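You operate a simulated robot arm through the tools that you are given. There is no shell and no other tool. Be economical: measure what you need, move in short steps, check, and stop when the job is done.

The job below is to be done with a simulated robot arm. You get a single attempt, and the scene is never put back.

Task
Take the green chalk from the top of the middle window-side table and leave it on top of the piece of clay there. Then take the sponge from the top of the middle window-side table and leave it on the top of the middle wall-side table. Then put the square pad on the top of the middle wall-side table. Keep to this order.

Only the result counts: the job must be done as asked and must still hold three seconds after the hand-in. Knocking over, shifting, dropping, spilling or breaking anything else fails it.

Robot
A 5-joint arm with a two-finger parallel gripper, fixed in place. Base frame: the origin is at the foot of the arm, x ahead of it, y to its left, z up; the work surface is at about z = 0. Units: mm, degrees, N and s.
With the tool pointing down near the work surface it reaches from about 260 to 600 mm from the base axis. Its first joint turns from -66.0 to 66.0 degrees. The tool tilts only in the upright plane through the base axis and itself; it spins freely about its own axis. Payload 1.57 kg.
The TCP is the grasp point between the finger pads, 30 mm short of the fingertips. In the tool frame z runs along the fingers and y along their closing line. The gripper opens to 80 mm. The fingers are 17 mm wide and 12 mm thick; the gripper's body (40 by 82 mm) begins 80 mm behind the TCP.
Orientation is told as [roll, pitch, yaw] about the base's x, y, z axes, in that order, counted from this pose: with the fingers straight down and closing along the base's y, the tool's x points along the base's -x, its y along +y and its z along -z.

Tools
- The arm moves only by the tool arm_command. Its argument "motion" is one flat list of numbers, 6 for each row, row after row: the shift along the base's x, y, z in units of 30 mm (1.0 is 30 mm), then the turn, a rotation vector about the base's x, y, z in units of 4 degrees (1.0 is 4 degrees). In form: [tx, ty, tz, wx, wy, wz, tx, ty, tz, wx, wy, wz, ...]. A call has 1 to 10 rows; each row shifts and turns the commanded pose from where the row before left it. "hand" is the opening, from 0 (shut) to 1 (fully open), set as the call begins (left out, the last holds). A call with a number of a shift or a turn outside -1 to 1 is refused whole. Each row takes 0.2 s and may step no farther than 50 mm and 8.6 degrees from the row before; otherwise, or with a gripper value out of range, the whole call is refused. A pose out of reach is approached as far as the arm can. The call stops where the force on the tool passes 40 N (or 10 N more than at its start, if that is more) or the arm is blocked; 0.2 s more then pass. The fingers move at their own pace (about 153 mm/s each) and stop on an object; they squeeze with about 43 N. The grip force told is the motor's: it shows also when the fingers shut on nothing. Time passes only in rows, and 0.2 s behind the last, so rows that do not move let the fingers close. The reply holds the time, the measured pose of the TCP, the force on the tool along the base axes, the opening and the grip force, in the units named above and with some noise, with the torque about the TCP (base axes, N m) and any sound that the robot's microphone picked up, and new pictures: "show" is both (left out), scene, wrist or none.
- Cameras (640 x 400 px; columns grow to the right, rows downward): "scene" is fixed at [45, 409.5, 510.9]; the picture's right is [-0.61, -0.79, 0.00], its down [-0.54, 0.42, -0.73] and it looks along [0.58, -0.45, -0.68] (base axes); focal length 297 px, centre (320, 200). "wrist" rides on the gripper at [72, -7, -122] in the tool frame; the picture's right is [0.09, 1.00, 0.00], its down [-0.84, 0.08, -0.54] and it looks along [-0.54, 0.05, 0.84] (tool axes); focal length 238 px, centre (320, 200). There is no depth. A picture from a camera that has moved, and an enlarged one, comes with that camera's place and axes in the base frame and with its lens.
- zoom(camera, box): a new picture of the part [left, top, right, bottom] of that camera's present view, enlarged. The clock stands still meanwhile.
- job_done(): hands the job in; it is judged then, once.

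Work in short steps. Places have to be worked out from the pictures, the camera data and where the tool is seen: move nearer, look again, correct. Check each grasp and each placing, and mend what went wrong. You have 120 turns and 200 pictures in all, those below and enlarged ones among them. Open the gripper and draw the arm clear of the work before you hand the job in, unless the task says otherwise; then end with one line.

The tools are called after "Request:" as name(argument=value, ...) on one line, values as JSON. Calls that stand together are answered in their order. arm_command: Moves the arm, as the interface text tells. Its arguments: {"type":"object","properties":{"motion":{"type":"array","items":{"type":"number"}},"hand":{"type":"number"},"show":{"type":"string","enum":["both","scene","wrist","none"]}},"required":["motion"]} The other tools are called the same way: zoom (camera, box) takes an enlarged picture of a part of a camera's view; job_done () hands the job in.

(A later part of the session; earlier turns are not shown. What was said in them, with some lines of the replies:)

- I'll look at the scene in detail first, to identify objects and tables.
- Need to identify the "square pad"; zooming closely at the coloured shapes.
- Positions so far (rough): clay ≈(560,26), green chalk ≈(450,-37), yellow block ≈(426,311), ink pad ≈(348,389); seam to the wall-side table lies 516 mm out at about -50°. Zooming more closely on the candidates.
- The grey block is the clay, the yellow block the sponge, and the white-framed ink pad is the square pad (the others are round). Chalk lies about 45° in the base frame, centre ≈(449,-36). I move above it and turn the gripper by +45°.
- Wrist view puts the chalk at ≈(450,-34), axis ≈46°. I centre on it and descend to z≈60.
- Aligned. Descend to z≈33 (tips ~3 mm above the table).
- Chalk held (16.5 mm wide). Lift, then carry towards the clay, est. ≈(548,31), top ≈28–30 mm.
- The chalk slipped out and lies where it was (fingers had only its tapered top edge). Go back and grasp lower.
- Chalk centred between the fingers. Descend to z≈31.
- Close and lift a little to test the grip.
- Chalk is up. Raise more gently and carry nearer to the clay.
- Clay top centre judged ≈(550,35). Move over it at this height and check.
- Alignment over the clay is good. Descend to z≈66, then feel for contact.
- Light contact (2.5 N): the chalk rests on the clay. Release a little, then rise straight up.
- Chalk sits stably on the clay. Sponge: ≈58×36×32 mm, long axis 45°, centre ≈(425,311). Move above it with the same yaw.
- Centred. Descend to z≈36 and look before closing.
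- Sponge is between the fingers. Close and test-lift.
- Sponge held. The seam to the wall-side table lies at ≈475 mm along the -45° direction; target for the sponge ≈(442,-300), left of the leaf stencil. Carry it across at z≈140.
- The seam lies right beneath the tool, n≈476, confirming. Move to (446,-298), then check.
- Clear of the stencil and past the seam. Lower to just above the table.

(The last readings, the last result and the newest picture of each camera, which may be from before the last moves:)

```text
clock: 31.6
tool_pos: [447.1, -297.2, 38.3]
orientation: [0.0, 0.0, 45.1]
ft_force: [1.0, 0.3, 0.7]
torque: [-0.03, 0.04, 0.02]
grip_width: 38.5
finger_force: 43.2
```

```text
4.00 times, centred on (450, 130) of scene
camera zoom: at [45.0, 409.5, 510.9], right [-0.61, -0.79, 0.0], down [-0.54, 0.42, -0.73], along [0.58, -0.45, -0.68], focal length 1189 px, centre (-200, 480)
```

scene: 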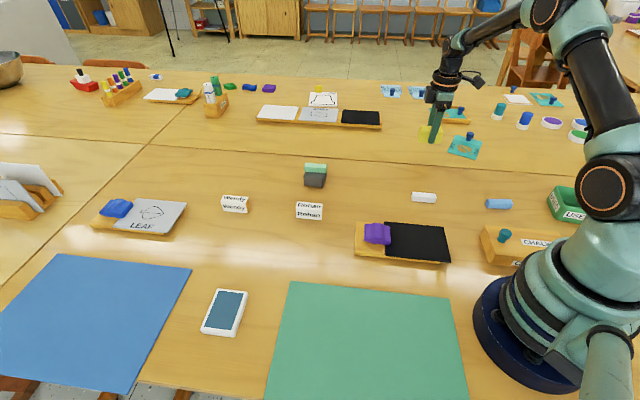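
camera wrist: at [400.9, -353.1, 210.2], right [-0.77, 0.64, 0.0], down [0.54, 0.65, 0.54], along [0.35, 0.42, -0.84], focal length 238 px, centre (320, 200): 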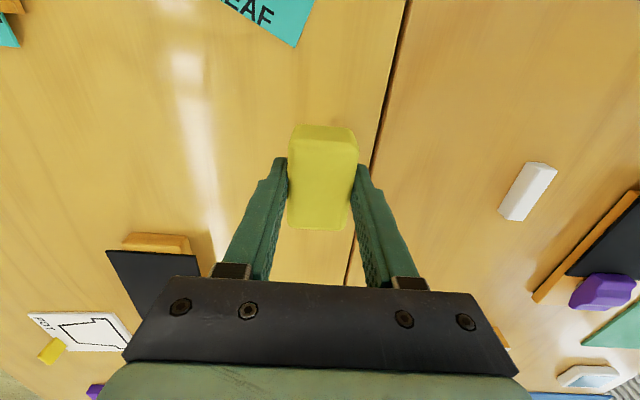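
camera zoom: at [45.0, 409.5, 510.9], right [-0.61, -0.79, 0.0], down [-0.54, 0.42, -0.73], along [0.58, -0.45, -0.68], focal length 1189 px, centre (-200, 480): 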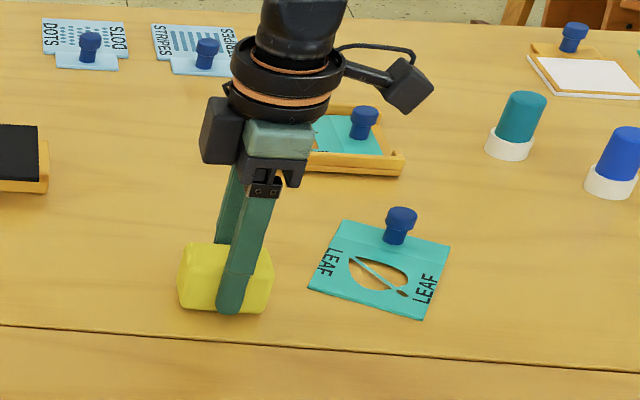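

Request:
arm_command(motion=[0, 0, -0.05, 0, 0, 0, 0, 0, 0, 0, 0, 0], show="none")

Request:
arm_command(motion=[0, 0, 0, 0, 0, 0, 0, 0, 0, 0, 0, 0], hand=0.75, show="none")

Request:
arm_command(motion=[0, 0, 0.5, 0, 0, 0, 0, 0, 0.8, 0, 0, 0, 0, 0, 1, 0, 0, 0, 0, 0, 1, 0, 0, 0, 0, 0, 0, 0, 0, 0])

```text
clock: 32.2
tool_pos: [446.5, -298.6, 36.3]
orientation: [0.0, -0.1, 45.1]
ft_force: [-0.9, 0.6, 3.5]
torque: [0.03, 0.06, -0.01]
grip_width: 38.2
finger_force: 43.0
```

```text
clock: 32.8
tool_pos: [446.1, -297.2, 36.1]
orientation: [0.0, 0.0, 45.0]
ft_force: [0.5, 0.4, 0.3]
torque: [0.01, 0.01, 0.02]
grip_width: 60.1
finger_force: 0.0
```

```text
clock: 34.0
tool_pos: [448.2, -297.3, 134.3]
orientation: [-0.1, 0.0, 45.0]
ft_force: [-0.5, 0.1, 0.0]
torque: [0.0, 0.02, 0.01]
grip_width: 60.1
finger_force: 0.0
camera wrist: at [401.7, -352.4, 257.0], right [-0.77, 0.64, 0.0], down [0.54, 0.65, 0.54], along [0.35, 0.42, -0.84], focal length 238 px, centre (320, 200)
```

scene: 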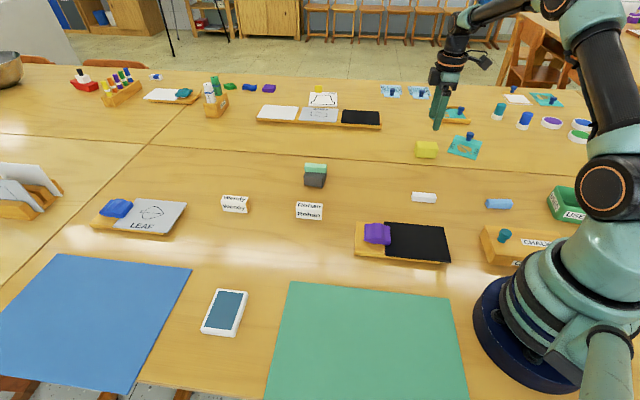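
wrist: 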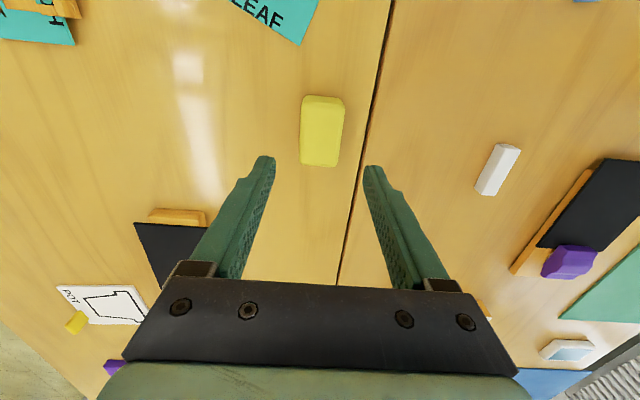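

Sponge stands on the wall-side table. Square pad: centre ≈(346,390), 57 mm wide along (1,1), so I carry the tool over while turning yaw from +45° to -45°.

Request:
arm_command(motion=[-0.14, 0.95, 0, 0, 0, -0.94, -0.14, 0.95, 0, 0, 0, -0.94, -0.14, 0.95, 0, 0, 0, -0.94, -0.14, 0.95, 0, 0, 0, -0.94, -0.14, 0.95, 0, 0, 0, -0.94, -0.14, 0.95, 0, 0, 0, -0.94, -0.14, 0.95, 0, 0, 0, -0.94, -0.14, 0.95, 0, 0, 0, -0.94], show="none")

Request:
arm_command(motion=[-0.14, 0.95, 0, 0, 0, -0.94, -0.14, 0.95, 0, 0, 0, -0.94, -0.14, 0.95, 0, 0, 0, -0.94, -0.14, 0.95, 0, 0, 0, -0.94, -0.14, 0.95, 0, 0, 0, -0.94, -0.14, 0.95, 0, 0, 0, -0.94, -0.14, 0.95, 0, 0, 0, -0.94, -0.14, 0.95, 0, 0, 0, -0.94], show="none")

Request:
arm_command(motion=[-0.14, 0.95, 0, 0, 0, -0.94, -0.14, 0.95, 0, 0, 0, -0.94, -0.14, 0.95, 0, 0, 0, -0.94, -0.14, 0.95, 0, 0, 0, -0.94, -0.14, 0.95, 0, 0, 0, -0.94, -0.14, 0.95, 0, 0, 0, -0.94, -0.14, 0.95, 0, 0, 0, -0.94, -0.14, 0.95, 0, 0, 0, -0.94, 0, 0, 0, 0, 0, 0], hand=0.97)

```text
clock: 35.8
tool_pos: [413.8, -69.8, 136.7]
orientation: [0.0, 0.0, 14.8]
ft_force: [0.5, -1.0, 0.4]
torque: [0.02, 0.01, 0.02]
grip_width: 60.0
finger_force: 0.0
```

```text
clock: 37.6
tool_pos: [379.5, 160.0, 134.9]
orientation: [0.0, 0.0, -15.3]
ft_force: [-0.5, -0.2, -0.8]
torque: [-0.02, 0.01, -0.01]
grip_width: 59.8
finger_force: 0.2
```

```text
clock: 39.6
tool_pos: [346.8, 388.8, 134.0]
orientation: [0.0, -0.1, -45.3]
ft_force: [-0.7, 0.2, -0.6]
torque: [0.01, -0.01, 0.02]
grip_width: 77.7
finger_force: 0.1
camera wrist: at [291.6, 434.8, 256.6], right [0.64, 0.77, 0.0], down [0.64, -0.54, 0.54], along [0.41, -0.35, -0.84], focal length 238 px, centre (320, 200)
```

scene: 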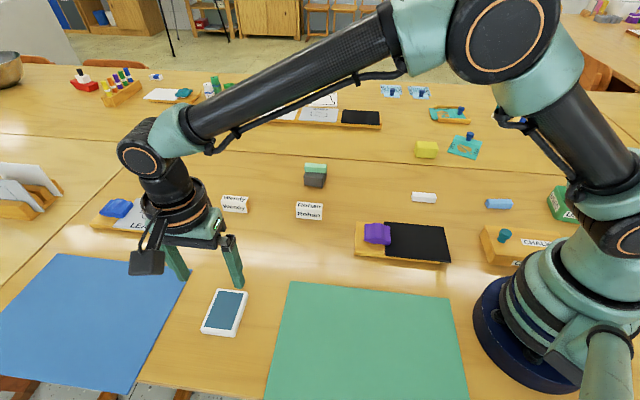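
wrist: 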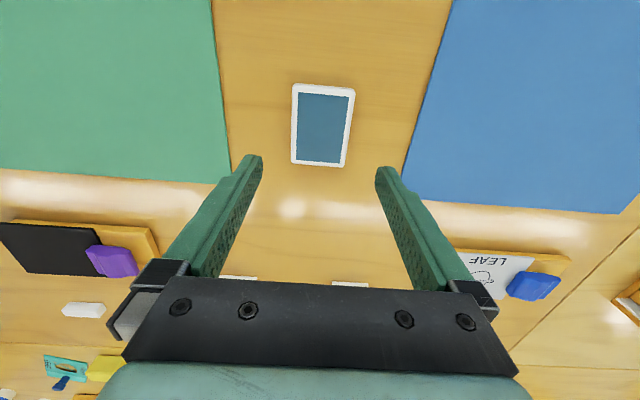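

Pad at ≈(344,392), aligned. Shift slightly and descend to z≈60.

Request:
arm_command(motion=[-0.1, 0.1, -0.8, 0, 0, 0.06, 0, 0, -0.8, 0, 0, 0, 0, 0, -0.8, 0, 0, 0, 0, 0, 0, 0, 0, 0])

Request:
zoom(camera="scene", box=[160, 230, 280, 345])

```text
clock: 40.6
tool_pos: [343.5, 390.7, 63.3]
orientation: [0.0, 0.1, -45.0]
ft_force: [0.2, 0.0, -0.2]
torque: [0.02, -0.01, 0.0]
grip_width: 77.4
finger_force: 0.1
camera wrist: at [288.9, 436.7, 185.1], right [0.64, 0.77, 0.0], down [0.65, -0.54, 0.54], along [0.42, -0.35, -0.84], focal length 238 px, centre (320, 200)
```

scene: 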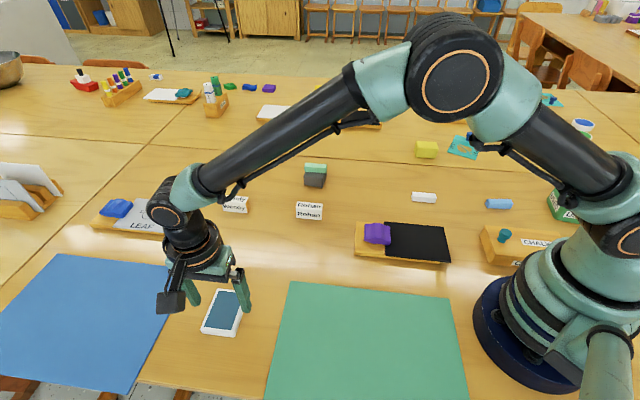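
wrist: 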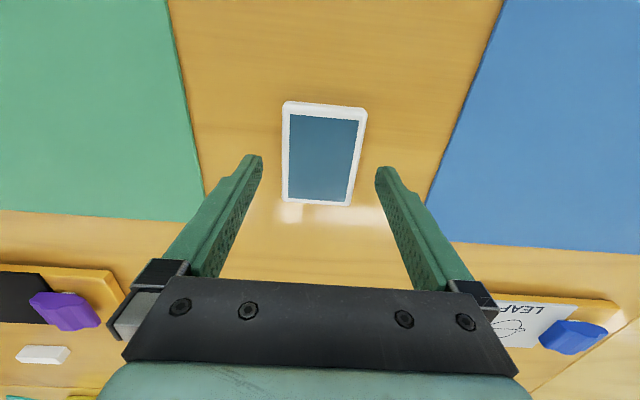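

```text
3.48 times, centred on (220, 288) of scene
camera zoom: at [45.0, 409.5, 510.9], right [-0.61, -0.79, 0.0], down [-0.54, 0.42, -0.73], along [0.58, -0.45, -0.68], focal length 1034 px, centre (668, -104)
```

zoom: 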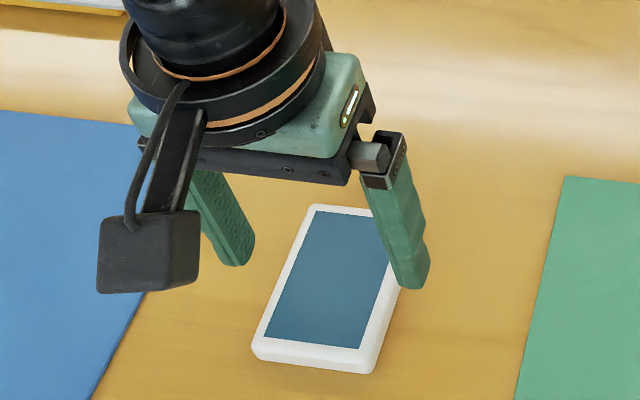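

Centred between the fingers. Descend to z≈31.5.

Request:
arm_command(motion=[0, 0.04, -0.5, 0, 0, 0, 0, 0.02, -0.4, 0, 0, 0, 0, 0, -0.1, 0, 0, 0, 0, 0, 0, 0, 0, 0], show="wrist")

Request:
zoom(camera="scene", box=[160, 230, 280, 345])

```text
clock: 41.6
tool_pos: [343.9, 392.0, 32.1]
orientation: [0.0, 0.0, -45.0]
ft_force: [-0.2, 0.6, 0.0]
torque: [0.01, -0.02, 0.0]
grip_width: 77.5
finger_force: 0.0
camera wrist: at [287.9, 438.0, 155.1], right [0.64, 0.77, 0.0], down [0.65, -0.54, 0.54], along [0.42, -0.35, -0.84], focal length 238 px, centre (320, 200)
```

wrist: 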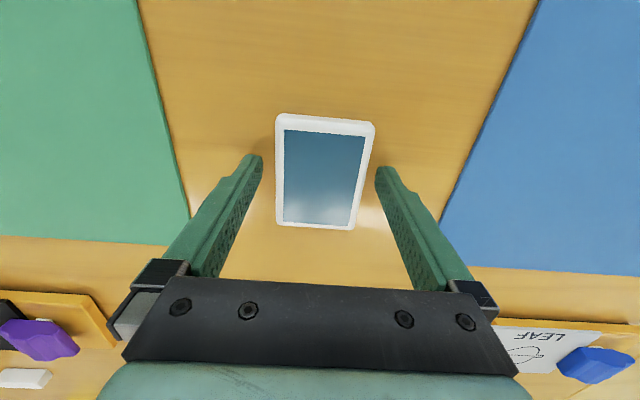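

```text
3.48 times, centred on (220, 288) of scene
camera zoom: at [45.0, 409.5, 510.9], right [-0.61, -0.79, 0.0], down [-0.54, 0.42, -0.73], along [0.58, -0.45, -0.68], focal length 1034 px, centre (668, -104)
```

zoom: 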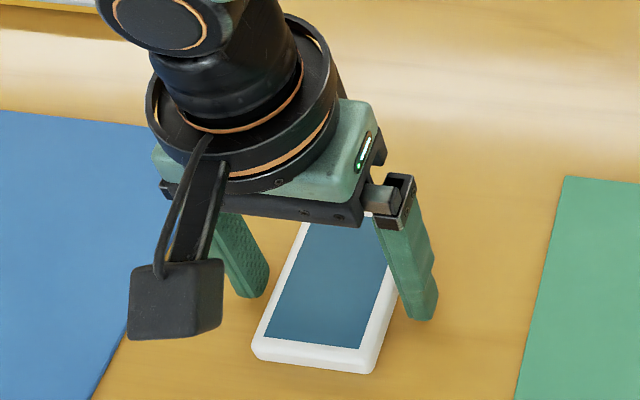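

Request:
arm_command(motion=[0, 0, -0.03, 0, 0, 0, 0, 0, 0, 0, 0, 0], show="none")

Request:
arm_command(motion=[0, 0, 0, 0, 0, 0, 0, 0, 0, 0, 0, 0, 0, 0, 0, 0, 0, 0, 0, 0, 0, 0, 0, 0], hand=0, show="none")

Request:
arm_command(motion=[0, 0, 0.2, 0, 0, 0, 0, 0, 0.3, 0, 0, 0, 0, 0, 0.5, 0, 0, 0, 0, 0, 0, 0, 0, 0])

```text
clock: 42.2
tool_pos: [343.7, 391.7, 31.8]
orientation: [0.0, 0.1, -45.0]
ft_force: [-0.4, -1.0, 0.0]
torque: [0.03, 0.01, 0.01]
grip_width: 77.4
finger_force: 0.1
```

```text
clock: 43.2
tool_pos: [342.3, 391.6, 31.7]
orientation: [0.1, 0.0, -45.0]
ft_force: [0.1, -0.1, -0.2]
torque: [0.01, 0.03, 0.01]
grip_width: 59.1
finger_force: 43.7
```

```text
clock: 44.2
tool_pos: [343.2, 391.3, 61.9]
orientation: [0.0, 0.0, -45.0]
ft_force: [0.1, -0.6, -1.2]
torque: [0.0, 0.01, 0.01]
grip_width: 59.1
finger_force: 43.4
camera wrist: at [287.8, 437.7, 184.6], right [0.64, 0.77, 0.0], down [0.65, -0.54, 0.54], along [0.42, -0.35, -0.84], focal length 238 px, centre (320, 200)
```

scene: 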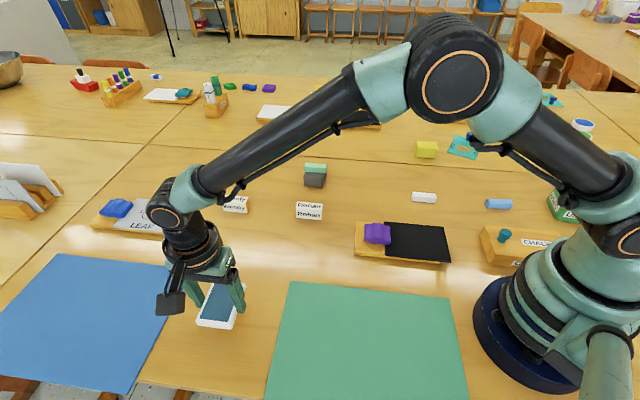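
wrist: 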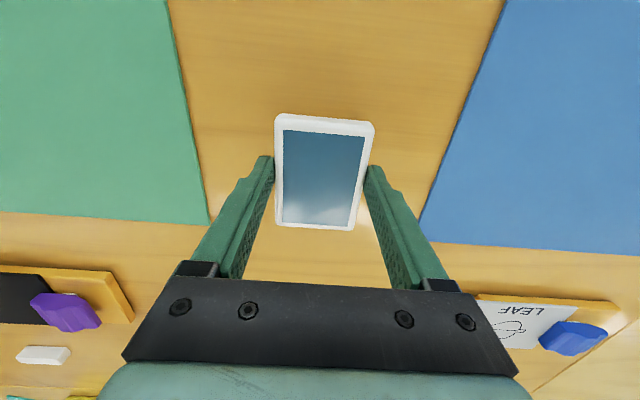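

Pad held firmly (59 mm). Lift to ≈130, then carry to the free spot left of the sponge, target ≈(518,-235).

Request:
arm_command(motion=[0, 0, 0.6, 0, 0, 0, 0, 0, 0.8, 0, 0, 0, 0, 0, 0.8, 0, 0, 0, 0.13, -0.5, 0.1, 0, 0, 0, 0.264, -0.95, 0, 0, 0, 0, 0.264, -0.95, 0, 0, 0, 0, 0.264, -0.95, 0, 0, 0, 0, 0.264, -0.95, 0, 0, 0, 0, 0.264, -0.95, 0, 0, 0, 0, 0.264, -0.95, 0, 0, 0, 0], show="wrist")

Request:
arm_command(motion=[0.264, -0.95, 0, 0, 0, 0, 0.264, -0.95, 0, 0, 0, 0, 0.264, -0.95, 0, 0, 0, 0, 0.264, -0.95, 0, 0, 0, 0, 0.264, -0.95, 0, 0, 0, 0, 0.264, -0.95, 0, 0, 0, 0, 0.264, -0.95, 0, 0, 0, 0, 0.264, -0.95, 0, 0, 0, 0, 0.264, -0.95, 0, 0, 0, 0, 0.264, -0.95, 0, 0, 0, 0], show="scene")

```text
clock: 46.4
tool_pos: [393.7, 205.7, 130.8]
orientation: [0.0, 0.0, -45.0]
ft_force: [0.2, 0.4, -1.0]
torque: [0.0, 0.02, 0.01]
grip_width: 59.3
finger_force: 43.0
camera wrist: at [338.6, 251.3, 253.6], right [0.64, 0.77, 0.0], down [0.65, -0.54, 0.54], along [0.42, -0.35, -0.84], focal length 238 px, centre (320, 200)
```

wrist: 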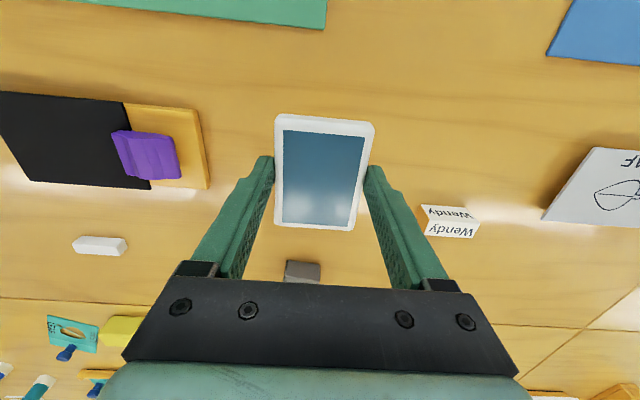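

```text
clock: 48.6
tool_pos: [473.9, -78.9, 130.0]
orientation: [-0.1, 0.0, -44.9]
ft_force: [0.1, -0.5, -2.5]
torque: [0.04, 0.01, 0.0]
grip_width: 59.2
finger_force: 42.9
```

scene: 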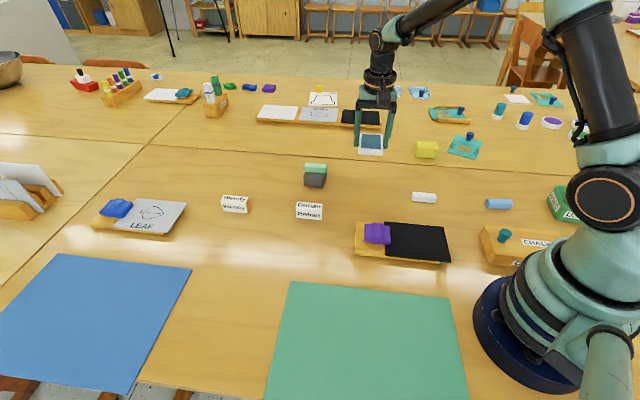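

Request:
arm_command(motion=[0.247, -0.87, 0, 0, 0, 0, 0.247, -0.87, 0, 0, 0, 0, 0.247, -0.87, 0, 0, 0, 0, 0.247, -0.87, 0, 0, 0, 0, 0.247, -0.87, 0, 0, 0, 0, 0.247, -0.87, 0, 0, 0, 0, 0, 0, -0.6, 0, 0, 0, 0, 0, -0.7, 0, 0, 0, 0, 0, 0, 0, 0, 0])

Request:
zoom(camera="scene", box=[320, 70, 500, 182])

```text
clock: 50.6
tool_pos: [517.9, -237.0, 93.2]
orientation: [0.1, 0.1, -45.0]
ft_force: [0.1, 0.6, -1.9]
torque: [0.01, 0.03, 0.01]
grip_width: 59.0
finger_force: 42.7
camera wrist: at [462.5, -190.4, 215.1], right [0.64, 0.77, 0.0], down [0.65, -0.54, 0.54], along [0.42, -0.35, -0.84], focal length 238 px, centre (320, 200)
```

scene: 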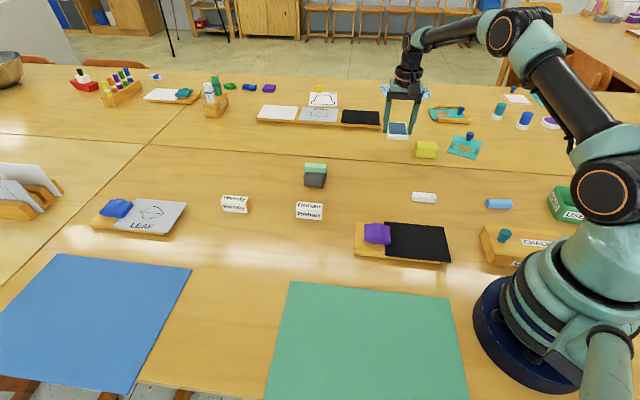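
wrist: 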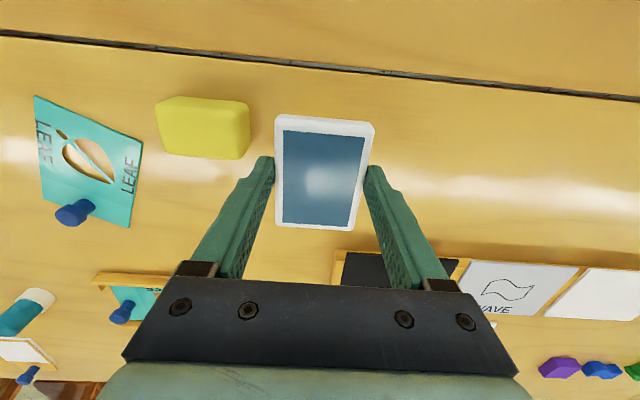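

```text
3.56 times, centred on (410, 126) of scene
camera zoom: at [45.0, 409.5, 510.9], right [-0.61, -0.79, 0.0], down [-0.54, 0.42, -0.73], along [0.58, -0.45, -0.68], focal length 1057 px, centre (0, 463)
```

zoom: 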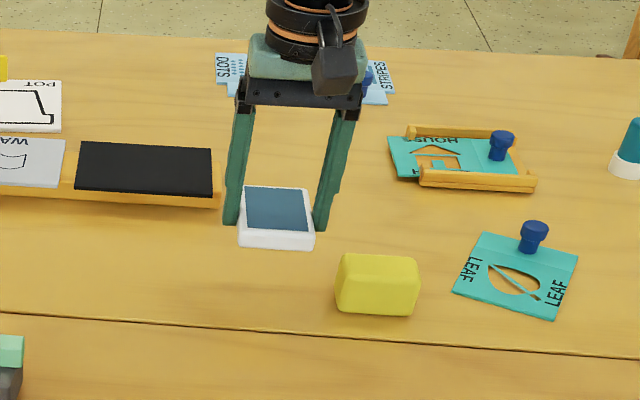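

Clear of sponge and tray. Lower to just above the table.

Request:
arm_command(motion=[0, 0, -0.6, 0, 0, 0, 0, 0, -0.6, 0, 0, 0, 0, 0, -0.5, 0, 0, 0, 0, 0, -0.2, 0, 0, 0, 0, 0, 0, 0, 0, 0])

Request:
zoom(camera="scene", box=[320, 70, 500, 182])

```text
clock: 51.8
tool_pos: [518.2, -236.0, 35.7]
orientation: [-0.1, 0.0, -45.0]
ft_force: [-0.9, -0.3, -1.5]
torque: [-0.01, 0.01, -0.02]
grip_width: 59.4
finger_force: 42.7
camera wrist: at [462.6, -189.8, 157.7], right [0.64, 0.77, 0.0], down [0.65, -0.54, 0.54], along [0.42, -0.35, -0.84], focal length 238 px, centre (320, 200)
```

scene: 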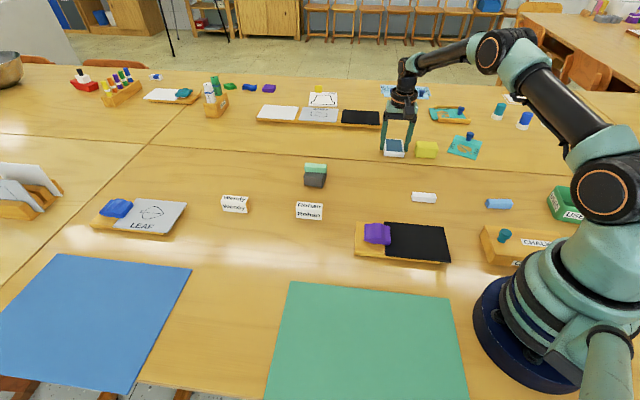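
wrist: 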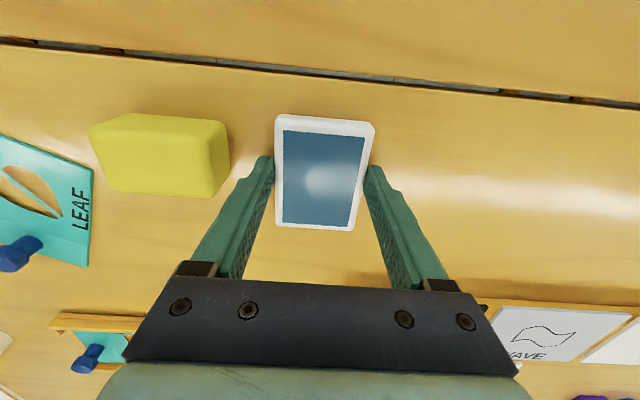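

```text
3.56 times, centred on (410, 126) of scene
camera zoom: at [45.0, 409.5, 510.9], right [-0.61, -0.79, 0.0], down [-0.54, 0.42, -0.73], along [0.58, -0.45, -0.68], focal length 1057 px, centre (0, 463)
```

zoom: 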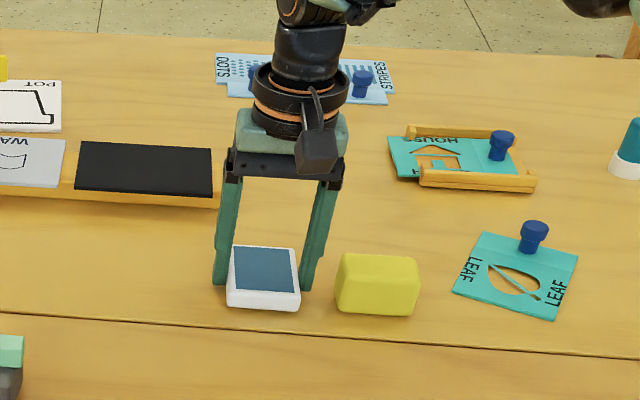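

Past the seam with margin; finger–sponge gap ≈15 mm. Touch down and open slightly.

Request:
arm_command(motion=[0, 0, -0.08, 0, 0, 0, 0, 0, -0.03, 0, 0, 0, 0, 0, 0, 0, 0, 0], show="none")

```text
clock: 52.6
tool_pos: [518.0, -236.6, 32.1]
orientation: [0.0, 0.0, -45.0]
ft_force: [-0.3, -0.7, 1.2]
torque: [0.08, 0.04, -0.01]
grip_width: 59.2
finger_force: 43.2
```

Force turned from -1.9 to +1.2 N: contact. Release by a few millimetres and rise.

Request:
arm_command(motion=[0, 0, 0, 0, 0, 0, 0, 0, 0, 0, 0, 0], hand=0.85, show="none")

Request:
arm_command(motion=[0, 0, 0.3, 0, 0, 0, 0, 0, 0.7, 0, 0, 0, 0, 0, 1, 0, 0, 0, 0, 0, 1, 0, 0, 0, -0.3, 0.3, 0.7, 0, 0, 0, -0.5, 0.5, 0.3, 0, 0, 0, -0.5, 0.5, 0, 0, 0, 0, 0, 0, 0, 0, 0, 0])

Request:
zoom(camera="scene", box=[290, 70, 490, 195])

```text
clock: 53.2
tool_pos: [518.0, -237.2, 31.4]
orientation: [0.1, 0.0, -45.0]
ft_force: [-0.7, 0.4, -0.2]
torque: [0.03, -0.02, 0.01]
grip_width: 67.8
finger_force: 0.1
```

```text
clock: 55.0
tool_pos: [478.9, -197.3, 152.0]
orientation: [0.0, 0.1, -45.0]
ft_force: [-0.3, -0.3, 0.0]
torque: [0.01, 0.02, -0.01]
grip_width: 68.3
finger_force: 0.1
camera wrist: at [423.2, -150.5, 274.3], right [0.64, 0.77, 0.0], down [0.65, -0.54, 0.54], along [0.42, -0.35, -0.84], focal length 238 px, centre (320, 200)
```

scene: 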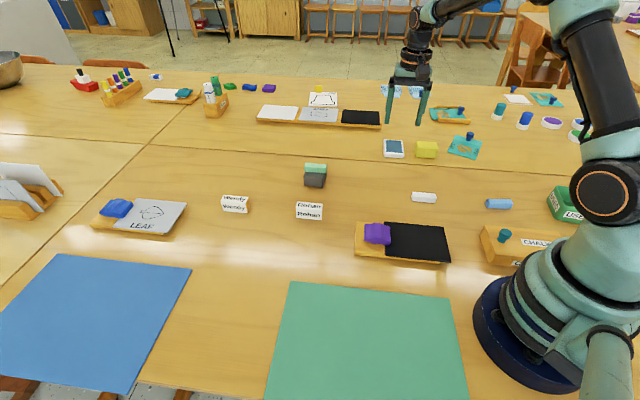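
wrist: 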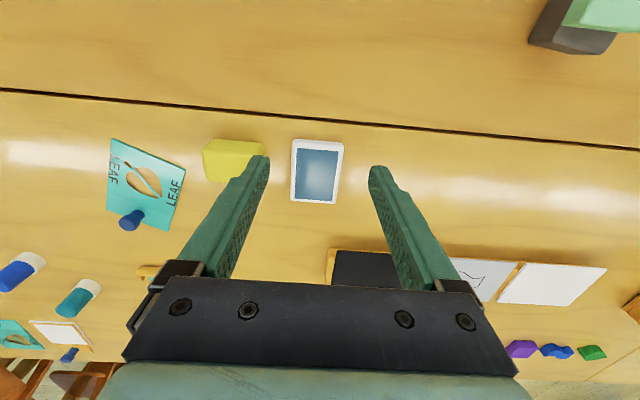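

```text
3.20 times, centred on (390, 132) of scene
camera zoom: at [45.0, 409.5, 510.9], right [-0.61, -0.79, 0.0], down [-0.54, 0.42, -0.73], along [0.58, -0.45, -0.68], focal length 951 px, centre (96, 416)
```

zoom: 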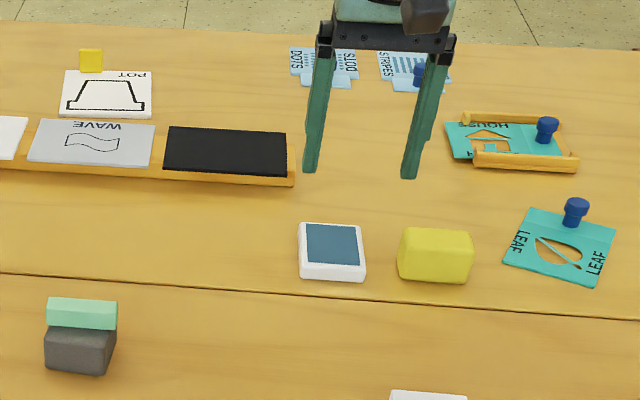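

Everything is in place: chalk on the clay, sponge and square pad on the wall-side table. The gripper is open and clear of the work, so I hand in.

Request:
arm_command(motion=[-0.5, 0.5, 0.5, 0, 0, 0, -0.5, 0.5, 0.5, 0, 0, 0, 0, 0, 0, 0, 0, 0], hand=1, show="none")

Request:
job_done()

```text
clock: 55.8
tool_pos: [449.8, -166.2, 181.2]
orientation: [0.1, 0.0, -45.0]
ft_force: [0.1, -0.5, 0.7]
torque: [0.0, -0.02, -0.01]
grip_width: 80.0
finger_force: 0.0
```

```text
The job is handed in.
```

The green chalk is on the clay, and the sponge and then the square pad (I took this to be the white-framed ink pad) are on the middle wall-side table, done in that order and handed in.
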